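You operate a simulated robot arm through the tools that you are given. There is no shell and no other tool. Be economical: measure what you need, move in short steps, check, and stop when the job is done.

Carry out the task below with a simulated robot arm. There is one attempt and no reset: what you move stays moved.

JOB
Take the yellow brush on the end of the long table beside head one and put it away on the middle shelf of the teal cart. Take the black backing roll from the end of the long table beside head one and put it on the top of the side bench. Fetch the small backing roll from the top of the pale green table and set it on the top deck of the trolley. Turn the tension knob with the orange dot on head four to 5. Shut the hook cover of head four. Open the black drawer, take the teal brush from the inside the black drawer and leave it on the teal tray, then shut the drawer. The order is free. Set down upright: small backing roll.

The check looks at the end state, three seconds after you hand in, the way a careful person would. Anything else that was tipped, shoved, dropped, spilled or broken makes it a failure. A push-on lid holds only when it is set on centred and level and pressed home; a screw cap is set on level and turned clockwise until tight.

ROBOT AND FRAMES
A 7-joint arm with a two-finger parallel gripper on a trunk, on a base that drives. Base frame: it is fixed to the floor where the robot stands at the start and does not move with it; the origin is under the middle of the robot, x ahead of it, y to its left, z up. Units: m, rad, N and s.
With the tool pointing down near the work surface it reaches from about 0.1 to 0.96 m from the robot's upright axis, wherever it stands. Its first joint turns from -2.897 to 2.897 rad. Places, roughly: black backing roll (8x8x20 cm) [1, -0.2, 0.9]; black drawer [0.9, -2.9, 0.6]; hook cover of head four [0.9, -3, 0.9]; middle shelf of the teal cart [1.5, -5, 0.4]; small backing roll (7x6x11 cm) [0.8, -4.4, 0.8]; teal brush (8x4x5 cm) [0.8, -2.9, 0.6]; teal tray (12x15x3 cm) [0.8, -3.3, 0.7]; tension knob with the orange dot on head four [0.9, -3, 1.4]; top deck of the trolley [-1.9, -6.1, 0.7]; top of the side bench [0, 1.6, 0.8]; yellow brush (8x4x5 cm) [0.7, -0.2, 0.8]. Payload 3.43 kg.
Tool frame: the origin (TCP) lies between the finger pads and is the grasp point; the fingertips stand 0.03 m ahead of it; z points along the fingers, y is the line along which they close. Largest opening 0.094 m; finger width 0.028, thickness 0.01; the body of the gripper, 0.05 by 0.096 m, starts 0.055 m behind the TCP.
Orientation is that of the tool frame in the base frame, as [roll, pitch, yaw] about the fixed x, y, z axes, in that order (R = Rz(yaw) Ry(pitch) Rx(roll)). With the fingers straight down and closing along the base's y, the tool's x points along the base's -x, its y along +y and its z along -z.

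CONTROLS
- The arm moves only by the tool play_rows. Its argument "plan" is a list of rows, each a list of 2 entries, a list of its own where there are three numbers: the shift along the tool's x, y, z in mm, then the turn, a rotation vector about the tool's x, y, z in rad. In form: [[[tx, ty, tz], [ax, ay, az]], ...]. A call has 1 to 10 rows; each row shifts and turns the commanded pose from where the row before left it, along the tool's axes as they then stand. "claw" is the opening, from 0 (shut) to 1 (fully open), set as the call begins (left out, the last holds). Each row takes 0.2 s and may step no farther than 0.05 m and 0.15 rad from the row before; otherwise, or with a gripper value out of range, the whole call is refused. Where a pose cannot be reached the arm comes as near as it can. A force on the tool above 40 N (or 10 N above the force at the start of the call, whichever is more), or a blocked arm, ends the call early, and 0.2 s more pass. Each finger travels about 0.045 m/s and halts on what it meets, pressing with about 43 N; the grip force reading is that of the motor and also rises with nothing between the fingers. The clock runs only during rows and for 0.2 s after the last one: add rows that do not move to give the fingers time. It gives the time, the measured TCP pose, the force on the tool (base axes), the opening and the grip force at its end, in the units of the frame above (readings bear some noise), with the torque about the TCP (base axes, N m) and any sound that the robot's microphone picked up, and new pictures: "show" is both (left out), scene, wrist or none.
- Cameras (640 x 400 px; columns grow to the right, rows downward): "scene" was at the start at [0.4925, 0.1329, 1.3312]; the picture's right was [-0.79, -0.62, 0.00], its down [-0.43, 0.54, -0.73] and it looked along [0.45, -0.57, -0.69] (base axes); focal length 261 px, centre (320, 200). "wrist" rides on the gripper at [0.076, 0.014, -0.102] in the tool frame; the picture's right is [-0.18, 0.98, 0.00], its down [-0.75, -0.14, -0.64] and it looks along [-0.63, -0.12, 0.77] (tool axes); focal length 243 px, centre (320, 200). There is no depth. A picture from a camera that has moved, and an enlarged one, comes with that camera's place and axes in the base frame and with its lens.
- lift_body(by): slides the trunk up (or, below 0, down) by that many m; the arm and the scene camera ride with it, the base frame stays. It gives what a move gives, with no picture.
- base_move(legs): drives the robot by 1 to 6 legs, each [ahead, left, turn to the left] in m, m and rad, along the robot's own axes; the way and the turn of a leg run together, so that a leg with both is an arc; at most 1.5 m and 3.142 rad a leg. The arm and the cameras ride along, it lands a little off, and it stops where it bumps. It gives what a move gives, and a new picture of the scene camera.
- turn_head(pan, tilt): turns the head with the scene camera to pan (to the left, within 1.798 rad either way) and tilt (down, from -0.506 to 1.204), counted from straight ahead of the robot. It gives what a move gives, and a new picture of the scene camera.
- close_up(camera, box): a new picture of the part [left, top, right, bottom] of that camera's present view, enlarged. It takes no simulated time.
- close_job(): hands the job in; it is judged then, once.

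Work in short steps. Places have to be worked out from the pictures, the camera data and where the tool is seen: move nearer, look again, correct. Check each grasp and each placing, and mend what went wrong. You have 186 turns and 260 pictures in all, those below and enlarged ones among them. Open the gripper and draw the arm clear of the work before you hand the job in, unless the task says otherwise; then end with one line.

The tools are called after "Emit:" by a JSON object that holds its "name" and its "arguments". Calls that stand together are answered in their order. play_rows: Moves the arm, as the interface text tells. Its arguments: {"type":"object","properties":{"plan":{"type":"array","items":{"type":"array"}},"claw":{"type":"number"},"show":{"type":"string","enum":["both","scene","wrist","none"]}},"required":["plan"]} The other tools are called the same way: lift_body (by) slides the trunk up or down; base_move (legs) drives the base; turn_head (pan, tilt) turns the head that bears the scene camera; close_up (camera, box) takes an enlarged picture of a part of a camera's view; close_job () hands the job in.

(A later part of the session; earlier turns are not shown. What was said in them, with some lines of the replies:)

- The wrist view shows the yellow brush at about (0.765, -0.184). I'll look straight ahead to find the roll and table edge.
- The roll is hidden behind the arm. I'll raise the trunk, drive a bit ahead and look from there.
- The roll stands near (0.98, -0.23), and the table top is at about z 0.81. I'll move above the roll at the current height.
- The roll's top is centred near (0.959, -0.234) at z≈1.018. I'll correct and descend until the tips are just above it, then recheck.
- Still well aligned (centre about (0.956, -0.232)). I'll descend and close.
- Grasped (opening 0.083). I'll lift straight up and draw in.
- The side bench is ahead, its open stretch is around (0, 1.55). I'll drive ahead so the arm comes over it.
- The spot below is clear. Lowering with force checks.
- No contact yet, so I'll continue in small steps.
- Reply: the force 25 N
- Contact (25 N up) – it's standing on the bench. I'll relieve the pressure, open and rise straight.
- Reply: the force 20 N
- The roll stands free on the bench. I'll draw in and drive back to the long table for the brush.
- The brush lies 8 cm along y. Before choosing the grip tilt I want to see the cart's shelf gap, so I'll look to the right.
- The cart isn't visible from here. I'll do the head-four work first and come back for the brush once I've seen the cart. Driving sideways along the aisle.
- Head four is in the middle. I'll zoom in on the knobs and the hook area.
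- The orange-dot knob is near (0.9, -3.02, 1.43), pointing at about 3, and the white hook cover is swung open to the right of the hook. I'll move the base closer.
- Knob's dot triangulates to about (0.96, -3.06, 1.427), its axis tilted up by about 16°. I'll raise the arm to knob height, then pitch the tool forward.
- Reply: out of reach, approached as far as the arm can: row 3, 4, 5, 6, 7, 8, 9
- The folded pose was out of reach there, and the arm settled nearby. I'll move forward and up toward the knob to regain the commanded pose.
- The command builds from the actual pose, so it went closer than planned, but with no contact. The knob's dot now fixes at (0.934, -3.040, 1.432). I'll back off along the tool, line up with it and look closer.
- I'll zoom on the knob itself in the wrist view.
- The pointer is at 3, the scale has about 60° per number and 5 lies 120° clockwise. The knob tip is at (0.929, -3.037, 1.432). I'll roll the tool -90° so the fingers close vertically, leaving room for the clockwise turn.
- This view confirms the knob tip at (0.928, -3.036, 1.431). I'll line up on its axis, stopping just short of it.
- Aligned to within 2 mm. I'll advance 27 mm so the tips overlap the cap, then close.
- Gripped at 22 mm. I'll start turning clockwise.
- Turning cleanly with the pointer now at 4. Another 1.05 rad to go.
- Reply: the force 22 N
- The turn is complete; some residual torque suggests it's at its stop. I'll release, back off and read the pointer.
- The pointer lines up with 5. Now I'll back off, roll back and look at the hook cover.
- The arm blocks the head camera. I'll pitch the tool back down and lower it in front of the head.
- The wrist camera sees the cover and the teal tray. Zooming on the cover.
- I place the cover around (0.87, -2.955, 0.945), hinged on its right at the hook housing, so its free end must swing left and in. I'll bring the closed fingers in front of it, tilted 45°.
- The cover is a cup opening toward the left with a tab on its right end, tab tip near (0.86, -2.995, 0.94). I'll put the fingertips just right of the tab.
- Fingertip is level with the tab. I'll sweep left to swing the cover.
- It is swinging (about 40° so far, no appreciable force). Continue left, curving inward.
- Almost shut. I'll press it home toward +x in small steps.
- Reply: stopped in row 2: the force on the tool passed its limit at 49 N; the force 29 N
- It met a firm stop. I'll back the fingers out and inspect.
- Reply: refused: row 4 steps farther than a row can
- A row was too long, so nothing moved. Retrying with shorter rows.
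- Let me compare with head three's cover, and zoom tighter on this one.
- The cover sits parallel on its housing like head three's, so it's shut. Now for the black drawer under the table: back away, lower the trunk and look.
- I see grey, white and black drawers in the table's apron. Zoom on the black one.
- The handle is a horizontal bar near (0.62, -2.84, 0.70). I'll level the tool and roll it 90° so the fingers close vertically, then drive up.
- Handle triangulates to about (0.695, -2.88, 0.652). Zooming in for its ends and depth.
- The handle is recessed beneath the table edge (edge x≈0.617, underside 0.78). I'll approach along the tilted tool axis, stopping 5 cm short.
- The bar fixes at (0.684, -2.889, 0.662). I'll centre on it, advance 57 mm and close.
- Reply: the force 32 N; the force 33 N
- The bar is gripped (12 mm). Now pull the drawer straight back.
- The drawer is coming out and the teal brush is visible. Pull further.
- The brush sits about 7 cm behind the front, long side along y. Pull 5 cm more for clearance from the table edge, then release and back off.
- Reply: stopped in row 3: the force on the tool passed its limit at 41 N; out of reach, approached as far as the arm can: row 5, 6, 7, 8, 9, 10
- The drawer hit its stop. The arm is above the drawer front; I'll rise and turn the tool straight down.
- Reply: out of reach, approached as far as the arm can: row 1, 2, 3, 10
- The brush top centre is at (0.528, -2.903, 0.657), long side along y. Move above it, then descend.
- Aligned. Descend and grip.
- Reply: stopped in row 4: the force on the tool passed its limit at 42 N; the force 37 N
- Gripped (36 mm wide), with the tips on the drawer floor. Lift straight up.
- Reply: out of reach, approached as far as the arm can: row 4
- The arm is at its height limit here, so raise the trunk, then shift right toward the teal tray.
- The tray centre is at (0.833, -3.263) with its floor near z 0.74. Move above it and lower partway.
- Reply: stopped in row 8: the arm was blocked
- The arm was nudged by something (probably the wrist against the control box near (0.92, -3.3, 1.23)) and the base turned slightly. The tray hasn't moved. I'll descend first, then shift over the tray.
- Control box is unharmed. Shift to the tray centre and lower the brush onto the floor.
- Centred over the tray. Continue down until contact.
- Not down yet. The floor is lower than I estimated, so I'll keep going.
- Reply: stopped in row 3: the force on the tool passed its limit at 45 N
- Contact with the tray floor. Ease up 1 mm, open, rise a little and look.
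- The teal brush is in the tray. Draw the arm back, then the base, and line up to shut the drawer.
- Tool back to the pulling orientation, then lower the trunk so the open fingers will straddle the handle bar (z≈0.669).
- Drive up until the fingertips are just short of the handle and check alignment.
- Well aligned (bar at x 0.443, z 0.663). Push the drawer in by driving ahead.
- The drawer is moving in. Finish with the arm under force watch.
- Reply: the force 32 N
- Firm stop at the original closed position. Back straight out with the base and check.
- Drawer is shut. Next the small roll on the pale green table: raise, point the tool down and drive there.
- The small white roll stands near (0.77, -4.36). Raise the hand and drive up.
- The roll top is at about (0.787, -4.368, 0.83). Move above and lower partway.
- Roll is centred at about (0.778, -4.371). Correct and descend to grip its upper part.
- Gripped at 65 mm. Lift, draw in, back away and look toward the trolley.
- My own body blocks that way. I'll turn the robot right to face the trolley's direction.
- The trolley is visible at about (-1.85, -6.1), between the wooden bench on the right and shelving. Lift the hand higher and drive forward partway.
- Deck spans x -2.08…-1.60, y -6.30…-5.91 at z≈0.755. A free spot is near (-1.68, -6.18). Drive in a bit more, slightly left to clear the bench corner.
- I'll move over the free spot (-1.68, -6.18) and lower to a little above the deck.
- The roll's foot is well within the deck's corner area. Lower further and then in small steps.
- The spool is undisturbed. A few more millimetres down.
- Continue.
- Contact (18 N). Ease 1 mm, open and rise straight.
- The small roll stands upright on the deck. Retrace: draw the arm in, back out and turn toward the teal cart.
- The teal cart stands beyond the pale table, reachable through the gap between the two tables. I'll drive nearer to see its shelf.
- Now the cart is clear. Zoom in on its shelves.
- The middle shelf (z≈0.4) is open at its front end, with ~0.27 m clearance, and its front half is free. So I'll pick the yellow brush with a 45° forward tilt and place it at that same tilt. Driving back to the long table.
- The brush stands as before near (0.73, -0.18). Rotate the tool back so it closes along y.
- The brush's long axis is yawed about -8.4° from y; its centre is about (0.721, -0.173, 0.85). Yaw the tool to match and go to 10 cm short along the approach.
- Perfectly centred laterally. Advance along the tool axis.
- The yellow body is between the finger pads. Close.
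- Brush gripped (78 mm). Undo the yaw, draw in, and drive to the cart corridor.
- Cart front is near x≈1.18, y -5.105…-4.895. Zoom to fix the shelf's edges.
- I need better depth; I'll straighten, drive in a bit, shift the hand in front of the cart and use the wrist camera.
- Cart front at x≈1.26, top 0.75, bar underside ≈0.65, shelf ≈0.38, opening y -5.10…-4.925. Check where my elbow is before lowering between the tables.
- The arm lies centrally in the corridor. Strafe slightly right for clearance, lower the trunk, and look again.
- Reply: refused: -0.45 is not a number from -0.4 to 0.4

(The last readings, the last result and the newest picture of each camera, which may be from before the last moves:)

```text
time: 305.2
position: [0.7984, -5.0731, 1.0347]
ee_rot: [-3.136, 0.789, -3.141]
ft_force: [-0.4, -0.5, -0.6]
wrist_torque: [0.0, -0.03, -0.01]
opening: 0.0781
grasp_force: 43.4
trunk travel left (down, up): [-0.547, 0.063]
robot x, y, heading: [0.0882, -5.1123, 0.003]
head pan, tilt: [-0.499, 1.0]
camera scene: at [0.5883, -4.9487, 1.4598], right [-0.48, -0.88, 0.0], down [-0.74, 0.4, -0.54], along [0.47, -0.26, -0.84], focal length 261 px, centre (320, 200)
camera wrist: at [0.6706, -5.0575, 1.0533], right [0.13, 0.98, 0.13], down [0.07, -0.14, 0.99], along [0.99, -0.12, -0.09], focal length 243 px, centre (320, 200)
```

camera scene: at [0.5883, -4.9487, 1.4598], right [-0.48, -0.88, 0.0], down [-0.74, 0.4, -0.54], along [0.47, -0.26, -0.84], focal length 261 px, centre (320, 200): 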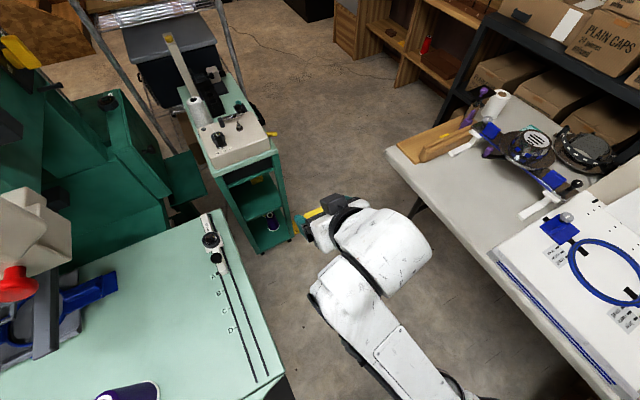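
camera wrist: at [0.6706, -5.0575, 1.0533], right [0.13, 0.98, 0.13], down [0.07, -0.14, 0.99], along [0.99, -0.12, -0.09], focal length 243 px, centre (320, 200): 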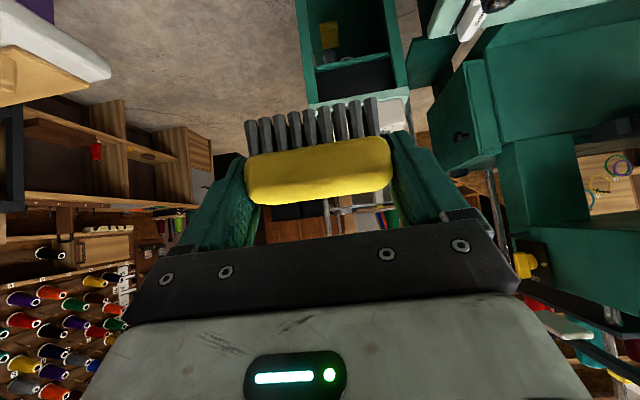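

The lift limit is 0.4 per call. Lower by 0.4.

Emit:
{"name": "lift_body", "arguments": {"by": -0.4}}

Emit:
{"name": "play_rows", "arguments": {"plan": [[[0, 0, 0], [0, 0, 0]]]}}

```text
time: 309.1
position: [0.7983, -5.0721, 0.6351]
ee_rot: [-3.136, 0.791, 3.142]
ft_force: [-0.1, 0.2, 0.2]
wrist_torque: [0.02, -0.05, 0.01]
opening: 0.0781
grasp_force: 42.6
trunk travel left (down, up): [-0.147, 0.463]
robot x, y, heading: [0.0883, -5.1136, 0.005]
head pan, tilt: [-0.499, 1.0]
```

```text
time: 309.5
position: [0.7978, -5.0725, 0.6353]
ee_rot: [-3.137, 0.79, -3.141]
ft_force: [0.5, 0.2, 0.2]
wrist_torque: [-0.03, 0.0, 0.0]
opening: 0.0781
grasp_force: 43.1
trunk travel left (down, up): [-0.147, 0.463]
robot x, y, heading: [0.0839, -5.1165, 0.005]
head pan, tilt: [-0.499, 1.0]
camera scene: at [0.5883, -4.9487, 1.0598], right [-0.48, -0.88, 0.0], down [-0.74, 0.4, -0.54], along [0.47, -0.26, -0.84], focal length 261 px, centre (320, 200)
camera wrist: at [0.6705, -5.0575, 0.6533], right [0.13, 0.98, 0.13], down [0.07, -0.14, 0.99], along [0.99, -0.12, -0.09], focal length 243 px, centre (320, 200)
```

scene: 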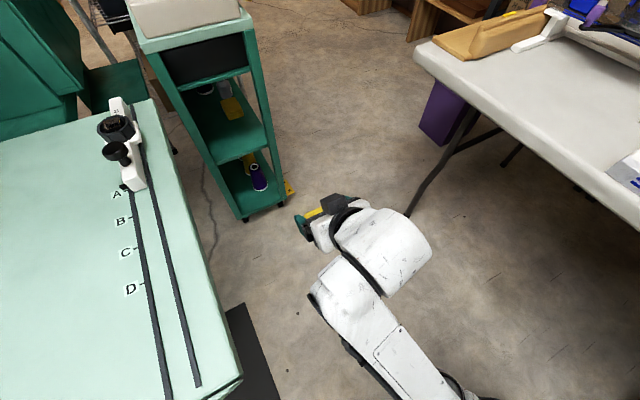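
wrist: 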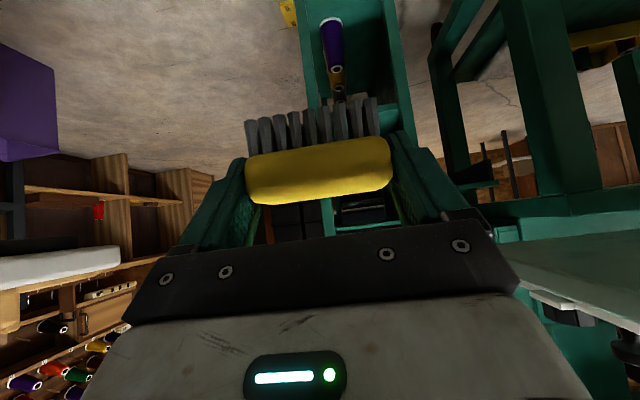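

Clear on both sides. Drive ahead 0.3 m toward the cart.

Emit:
{"name": "base_move", "arguments": {"legs": [[0.3, 0, 0]]}}

Emit:
{"name": "play_rows", "arguments": {"plan": [[[0, 20, 0], [0, 0, 0]], [[0, 20, 0], [0, 0, 0]], [[0, 16, 0], [0, 0, 0]], [[23, 0, 23], [0, 0, 0]], [[23, 0, 23], [0, 0, 0]], [[23, 0, 23], [0, 0, 0]], [[0, 0, 0], [0, 0, 0]]]}}

```text
time: 311.5
position: [1.0925, -5.0757, 0.6355]
ee_rot: [-3.136, 0.791, 3.136]
ft_force: [0.3, 0.3, -0.7]
wrist_torque: [0.02, -0.03, 0.03]
opening: 0.0783
grasp_force: 43.0
trunk travel left (down, up): [-0.147, 0.463]
robot x, y, heading: [0.3839, -5.1195, -0.007]
head pan, tilt: [-0.499, 1.0]
camera scene: at [0.8842, -4.9515, 1.0598], right [-0.48, -0.88, 0.0], down [-0.74, 0.41, -0.54], along [0.47, -0.26, -0.84], focal length 261 px, centre (320, 200)
```

scene: 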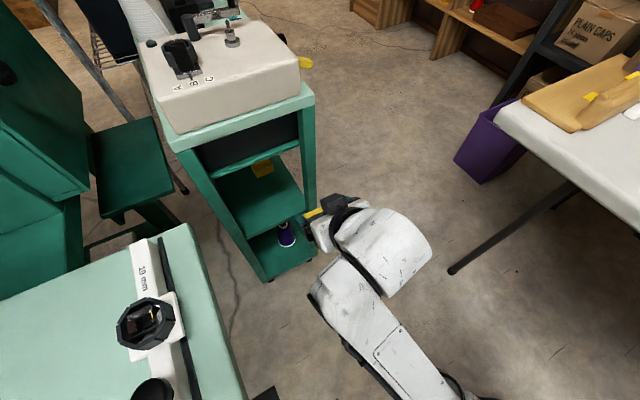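

```text
time: 313.1
position: [1.0948, -5.0203, 0.5385]
ee_rot: [-3.137, 0.793, 3.137]
ft_force: [0.5, 0.6, -0.2]
wrist_torque: [-0.01, 0.02, -0.03]
opening: 0.0783
grasp_force: 42.9
trunk travel left (down, up): [-0.147, 0.463]
robot x, y, heading: [0.3814, -5.1127, -0.003]
head pan, tilt: [-0.499, 1.0]
camera scene: at [0.8842, -4.9515, 1.0598], right [-0.48, -0.88, 0.0], down [-0.74, 0.41, -0.54], along [0.47, -0.26, -0.84], focal length 261 px, centre (320, 200)
camera wrist: at [0.9671, -5.0048, 0.5568], right [0.14, 0.98, 0.13], down [0.07, -0.14, 0.99], along [0.99, -0.13, -0.09], focal length 243 px, centre (320, 200)
```

scene: 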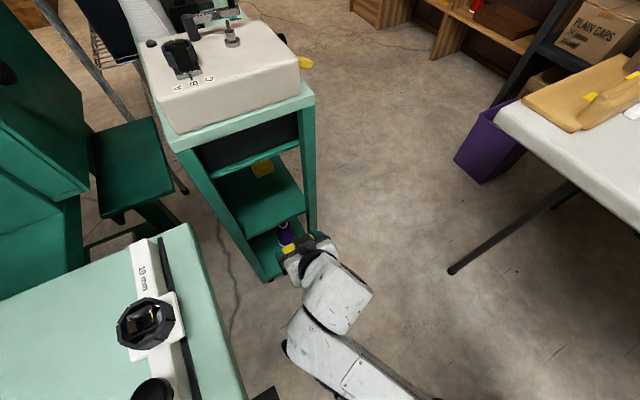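
wrist: 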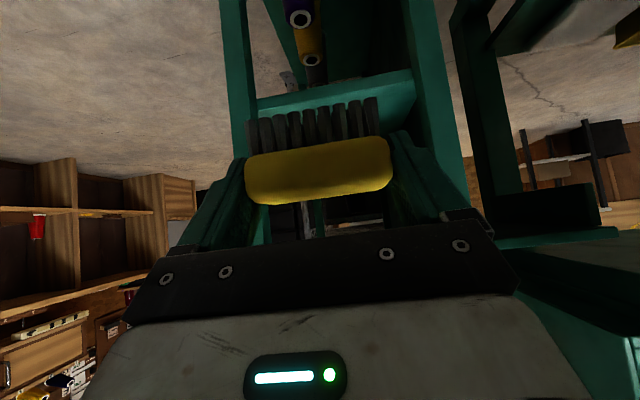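

The shelf edge is at z≈0.39, opening centre y≈-5.007. Lower to z 0.47, centre, and nudge the base forward for reach.

Emit:
{"name": "play_rows", "arguments": {"plan": [[[24, 6, 24], [0, 0, 0]], [[24, 6, 24], [0, 0, 0]], [[0, 0, 0], [0, 0, 0]]], "show": "none"}}

Emit:
{"name": "base_move", "arguments": {"legs": [[0.07, 0, 0]]}}

Emit:
{"name": "play_rows", "arguments": {"plan": [[[-14, 0, 14], [0, 0, 0]], [[-14, 0, 14], [0, 0, 0]], [[0, 0, 0], [0, 0, 0]]]}}

```text
time: 313.9
position: [1.0963, -5.009, 0.468]
ee_rot: [-3.138, 0.791, 3.137]
ft_force: [0.3, 0.1, -0.3]
wrist_torque: [0.0, -0.02, 0.02]
opening: 0.0783
grasp_force: 42.5
trunk travel left (down, up): [-0.147, 0.463]
robot x, y, heading: [0.3794, -5.1125, 0.002]
head pan, tilt: [-0.499, 1.0]
```

```text
time: 314.9
position: [1.1672, -5.0095, 0.469]
ee_rot: [-3.136, 0.791, 3.138]
ft_force: [-0.5, 0.4, -0.9]
wrist_torque: [0.01, 0.0, 0.01]
opening: 0.0779
grasp_force: 43.0
trunk travel left (down, up): [-0.147, 0.463]
robot x, y, heading: [0.4539, -5.1135, -0.005]
head pan, tilt: [-0.499, 1.0]
camera scene: at [0.9542, -4.9509, 1.0598], right [-0.48, -0.88, 0.0], down [-0.74, 0.4, -0.54], along [0.47, -0.26, -0.84], focal length 261 px, centre (320, 200)
```

scene: 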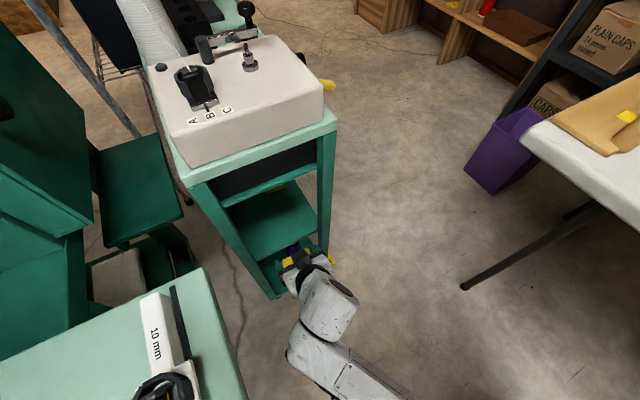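

```text
time: 315.7
position: [1.2053, -5.0103, 0.4679]
ee_rot: [-3.136, 0.791, 3.137]
ft_force: [-0.1, 1.0, -0.9]
wrist_torque: [-0.01, 0.0, 0.03]
opening: 0.0782
grasp_force: 42.6
trunk travel left (down, up): [-0.147, 0.463]
robot x, y, heading: [0.4482, -5.1128, 0.003]
head pan, tilt: [-0.499, 1.0]
camera scene: at [0.9542, -4.9509, 1.0598], right [-0.48, -0.88, 0.0], down [-0.74, 0.4, -0.54], along [0.47, -0.26, -0.84], focal length 261 px, centre (320, 200)
camera wrist: at [1.0787, -4.9951, 0.487], right [0.14, 0.98, 0.13], down [0.07, -0.14, 0.99], along [0.99, -0.13, -0.09], focal length 243 px, centre (320, 200)
```

scene: 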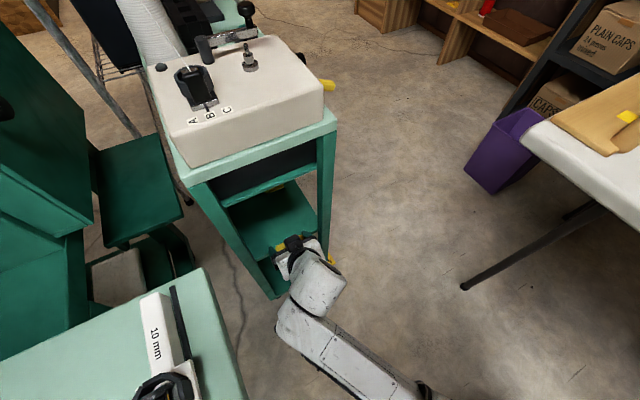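
wrist: 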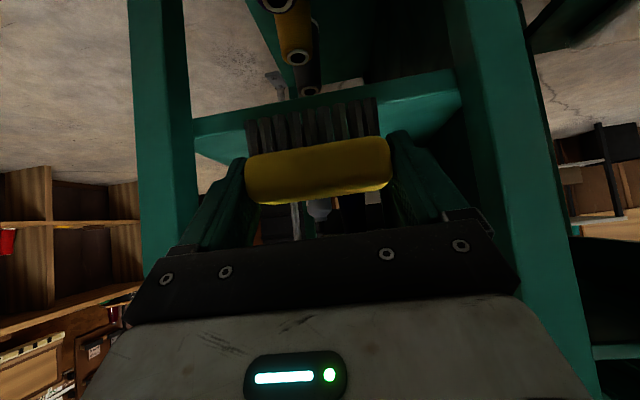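

Shelf top at the edge is z≈0.407; opening centred at -5.012. Move in 13 cm with 20+ mm clearance under the bristles.

Emit:
{"name": "play_rows", "arguments": {"plan": [[[-18, 0, 10], [0, 0, 0]], [[-14, 0, 14], [0, 0, 0]], [[-14, 0, 14], [0, 0, 0]], [[-14, 0, 14], [0, 0, 0]], [[-14, 0, 14], [0, 0, 0]], [[-14, 0, 14], [0, 0, 0]], [[-7, 0, 7], [0, 0, 0]], [[0, 0, 0], [0, 0, 0]]]}}

```text
time: 317.5
position: [1.3349, -5.0129, 0.4766]
ee_rot: [-3.136, 0.79, 3.138]
ft_force: [0.3, -0.8, 0.5]
wrist_torque: [-0.01, 0.02, 0.01]
opening: 0.0782
grasp_force: 42.9
trunk travel left (down, up): [-0.147, 0.463]
robot x, y, heading: [0.4506, -5.1119, 0.001]
head pan, tilt: [-0.499, 1.0]
camera scene: at [0.9542, -4.9509, 1.0598], right [-0.48, -0.88, 0.0], down [-0.74, 0.4, -0.54], along [0.47, -0.26, -0.84], focal length 261 px, centre (320, 200)
camera wrist: at [1.2069, -4.9965, 0.4938], right [0.14, 0.98, 0.13], down [0.07, -0.14, 0.99], along [0.99, -0.13, -0.09], focal length 243 px, centre (320, 200)
```

scene: 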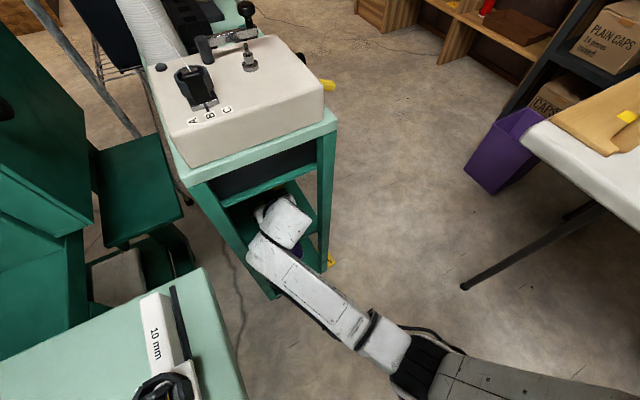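
wrist: 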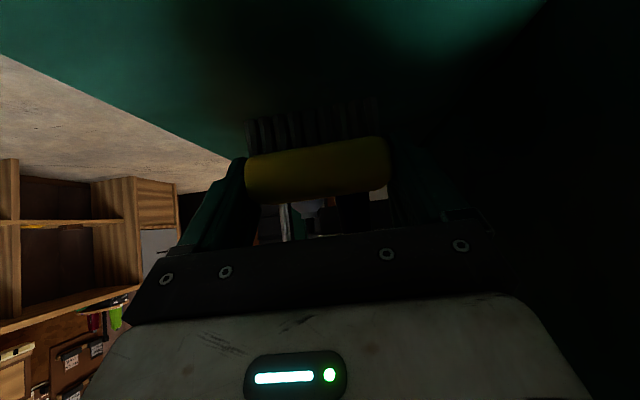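

Inside without contact. Lower gently.

Emit:
{"name": "play_rows", "arguments": {"plan": [[[7, 0, 7], [0, 0, 0]], [[5, 0, 5], [0, 0, 0]], [[3, 0, 3], [0, 0, 0]], [[0, 0, 0], [0, 0, 0]]], "show": "none"}}

Emit:
{"name": "play_rows", "arguments": {"plan": [[[2.5, 0, 2.5], [0, 0, 0]], [[2.5, 0, 2.5], [0, 0, 0]], [[0, 0, 0], [0, 0, 0]]], "show": "none"}}

Emit:
{"name": "play_rows", "arguments": {"plan": [[[2.5, 0, 2.5], [0, 0, 0]], [[2.5, 0, 2.5], [0, 0, 0]], [[0, 0, 0], [0, 0, 0]]], "show": "none"}}

```text
time: 318.5
position: [1.3357, -5.0117, 0.4556]
ee_rot: [-3.137, 0.794, 3.139]
ft_force: [-1.5, -1.3, 9.6]
wrist_torque: [-0.04, -0.1, 0.03]
opening: 0.078
grasp_force: 42.8
trunk travel left (down, up): [-0.147, 0.463]
robot x, y, heading: [0.4492, -5.1142, -0.003]
head pan, tilt: [-0.499, 1.0]
```

```text
time: 319.1
position: [1.3377, -5.0108, 0.4547]
ee_rot: [-3.136, 0.806, 3.138]
ft_force: [-2.3, -0.8, 9.8]
wrist_torque: [-0.03, 0.07, 0.01]
opening: 0.0781
grasp_force: 43.4
trunk travel left (down, up): [-0.147, 0.463]
robot x, y, heading: [0.4511, -5.1118, -0.001]
head pan, tilt: [-0.499, 1.0]
stopped in row 2: the force on the tool passed its limit at 44 N (the readings are from after the stop); the commanded pose is now the measured one
```

```text
time: 319.6
position: [1.3399, -5.0096, 0.4539]
ee_rot: [-3.137, 0.819, 3.141]
ft_force: [-0.9, -0.7, 9.9]
wrist_torque: [0.0, 0.19, 0.01]
opening: 0.078
grasp_force: 43.2
trunk travel left (down, up): [-0.147, 0.463]
robot x, y, heading: [0.4492, -5.1144, -0.003]
head pan, tilt: [-0.499, 1.0]
stopped in row 2: the force on the tool passed its limit at 43 N (the readings are from after the stop); the commanded pose is now the measured one
```

Contact at the expected height (brush bottom ≈0.41). Relieve the pressure and pitch, open, then look.

Emit:
{"name": "play_rows", "arguments": {"plan": [[[-1, 0, -1.5], [0, 0.025, 0]], [[0, 0, 0], [0, 0, 0]]], "show": "none"}}

Emit:
{"name": "play_rows", "arguments": {"plan": [[[0, 0, 0], [0, 0, 0]], [[0, 0, 0], [0, 0, 0]], [[0, 0, 0], [0, 0, 0]]], "claw": 1}}

```text
time: 320.2
position: [1.3393, -5.0087, 0.4549]
ee_rot: [-3.135, 0.787, 3.138]
ft_force: [2.7, -0.7, 4.4]
wrist_torque: [0.02, -0.2, -0.05]
opening: 0.0784
grasp_force: 42.9
trunk travel left (down, up): [-0.147, 0.463]
robot x, y, heading: [0.4509, -5.1114, 0.004]
head pan, tilt: [-0.499, 1.0]
```

```text
time: 321.0
position: [1.3372, -5.0097, 0.455]
ee_rot: [-3.136, 0.789, 3.137]
ft_force: [-0.7, 0.0, 0.5]
wrist_torque: [0.0, 0.01, -0.02]
opening: 0.094
grasp_force: 0.1
trunk travel left (down, up): [-0.147, 0.463]
robot x, y, heading: [0.4466, -5.1086, -0.006]
head pan, tilt: [-0.499, 1.0]
camera scene: at [0.9538, -4.9511, 1.0598], right [-0.48, -0.88, 0.0], down [-0.74, 0.4, -0.54], along [0.47, -0.26, -0.84], focal length 261 px, centre (320, 200)
camera wrist: at [1.2112, -4.9942, 0.4731], right [0.14, 0.98, 0.13], down [0.08, -0.14, 0.99], along [0.99, -0.13, -0.09], focal length 243 px, centre (320, 200)
```

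scene: 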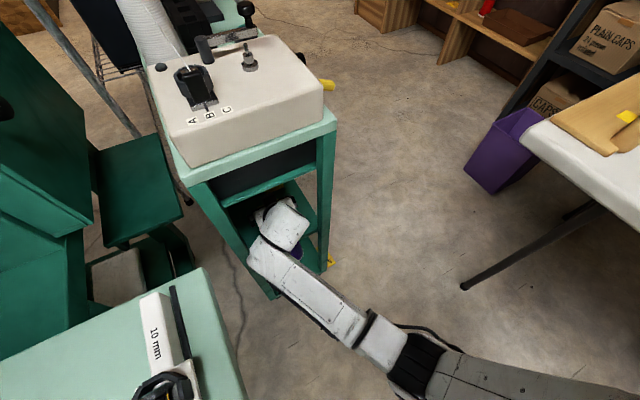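
wrist: 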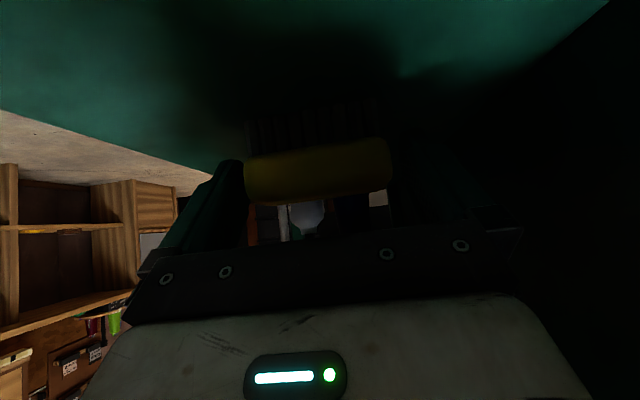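

Released and standing. Withdraw along the tool axis.

Emit:
{"name": "play_rows", "arguments": {"plan": [[[0, 0, -15], [0, 0, 0]], [[0, 0, -20], [0, 0, 0]], [[0, 0, -25], [0, 0, 0]], [[0, 0, -20], [0, 0, 0]], [[14, 0, -14], [0, 0, 0]], [[21, 0, -21], [0, 0, 0]], [[21, 0, -21], [0, 0, 0]], [[21, 0, -21], [0, 0, 0]], [[0, 0, 0], [0, 0, 0]]]}}

```text
time: 323.0
position: [1.1738, -5.0102, 0.5119]
ee_rot: [-3.137, 0.787, 3.138]
ft_force: [-0.3, -0.3, -0.2]
wrist_torque: [-0.01, -0.01, -0.02]
opening: 0.0941
grasp_force: 0.1
trunk travel left (down, up): [-0.147, 0.463]
robot x, y, heading: [0.4526, -5.1156, 0.001]
head pan, tilt: [-0.499, 1.0]
camera scene: at [0.9538, -4.9511, 1.0598], right [-0.48, -0.88, 0.0], down [-0.74, 0.4, -0.54], along [0.47, -0.26, -0.84], focal length 261 px, centre (320, 200)
camera wrist: at [1.0462, -4.9941, 0.5303], right [0.14, 0.98, 0.13], down [0.08, -0.14, 0.99], along [0.99, -0.13, -0.09], focal length 243 px, centre (320, 200)
```

scene: 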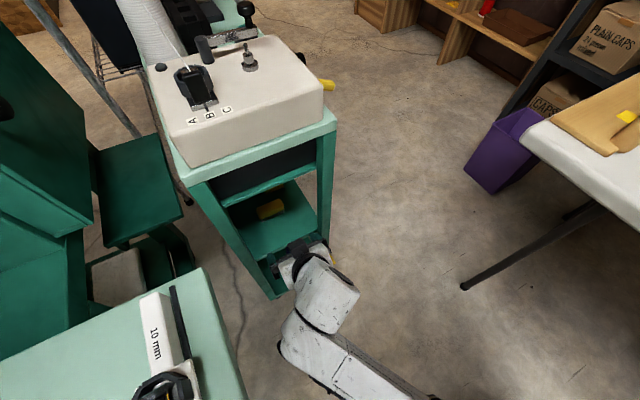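
wrist: 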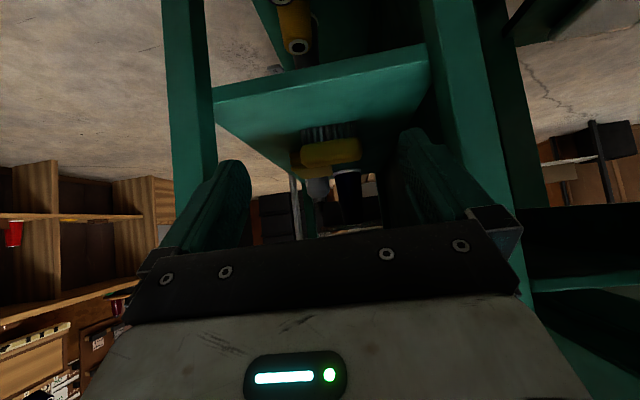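

The yellow brush stands on the middle shelf. Back the robot clear and take a last look.

Emit:
{"name": "base_move", "arguments": {"legs": [[-0.75, 0, 0]]}}

Emit:
{"name": "turn_head", "arguments": {"pan": 0.5, "tilt": 0.3}}

```text
time: 327.0
position: [0.4313, -5.0164, 0.5115]
ee_rot: [-3.137, 0.788, 3.117]
ft_force: [0.3, 0.6, -0.8]
wrist_torque: [0.02, 0.02, 0.02]
opening: 0.0939
grasp_force: 0.0
trunk travel left (down, up): [-0.147, 0.463]
robot x, y, heading: [-0.2928, -5.1037, -0.025]
head pan, tilt: [-0.499, 1.0]
camera scene: at [0.2135, -4.9525, 1.0598], right [-0.5, -0.87, 0.0], down [-0.73, 0.42, -0.54], along [0.47, -0.27, -0.84], focal length 261 px, centre (320, 200)
```

scene: 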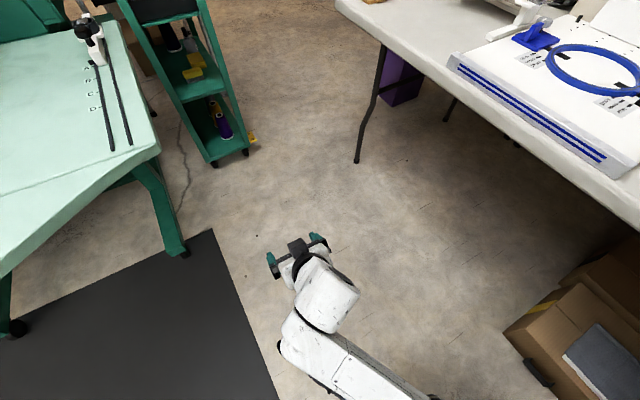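

```text
time: 328.3
position: [0.432, -5.0163, 0.5113]
ee_rot: [-3.136, 0.789, 3.118]
ft_force: [-0.3, -0.5, -0.3]
wrist_torque: [0.03, 0.03, -0.03]
opening: 0.0939
grasp_force: 0.0
trunk travel left (down, up): [-0.147, 0.463]
robot x, y, heading: [-0.2903, -5.1045, -0.023]
head pan, tilt: [0.499, 0.3]
camera scene: at [0.2362, -4.875, 1.1192], right [0.46, -0.89, 0.0], down [-0.26, -0.14, -0.96], along [0.85, 0.44, -0.3], focal length 261 px, centre (320, 200)
```

scene: 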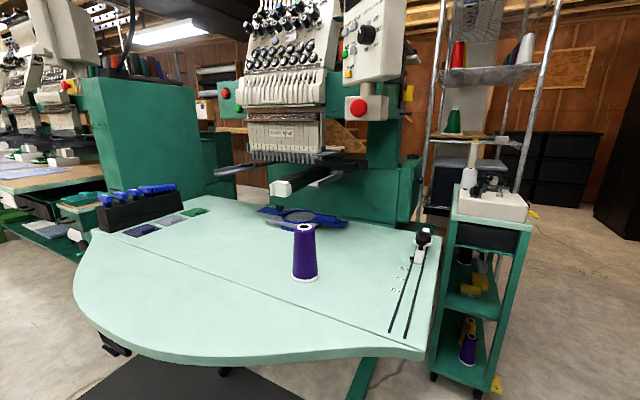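

The brush is visible on the middle shelf. One quick zoom to confirm that the black drawer stayed shut.

Emit:
{"name": "close_up", "arguments": {"camera": "scene", "box": [0, 140, 160, 240]}}

Emit:
{"name": "close_up", "arguments": {"camera": "scene", "box": [420, 220, 548, 300]}}

```text
4.00 times, centred on (80, 190) of scene
camera zoom: at [0.2362, -4.875, 1.1192], right [0.46, -0.89, 0.0], down [-0.26, -0.14, -0.96], along [0.85, 0.44, -0.3], focal length 1046 px, centre (1280, 240)
```

zoom: 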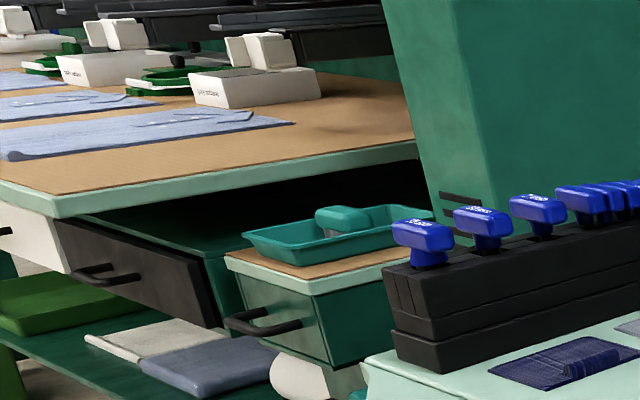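

```text
5.00 times, centred on (484, 260) of scene
camera zoom: at [0.2362, -4.875, 1.1192], right [0.46, -0.89, 0.0], down [-0.26, -0.14, -0.96], along [0.85, 0.44, -0.3], focal length 1307 px, centre (-500, -100)
```

zoom: 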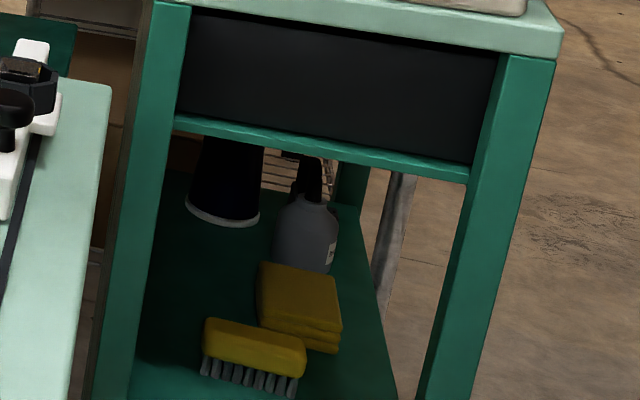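

Everything is in place: the drawer is flush, the teal brush is in the tray and the yellow brush stands on the middle shelf. The gripper is open and clear, so I'm handing in.

Emit:
{"name": "close_job", "arguments": {}}

```text
The job is handed in.
```

All six jobs are done and handed in, and nothing looked tipped or broken in the pictures. While reaching for the tray, though, the arm was briefly blocked, probably against the control box by head four. It nudged the base slightly; the box and tray looked undisturbed.
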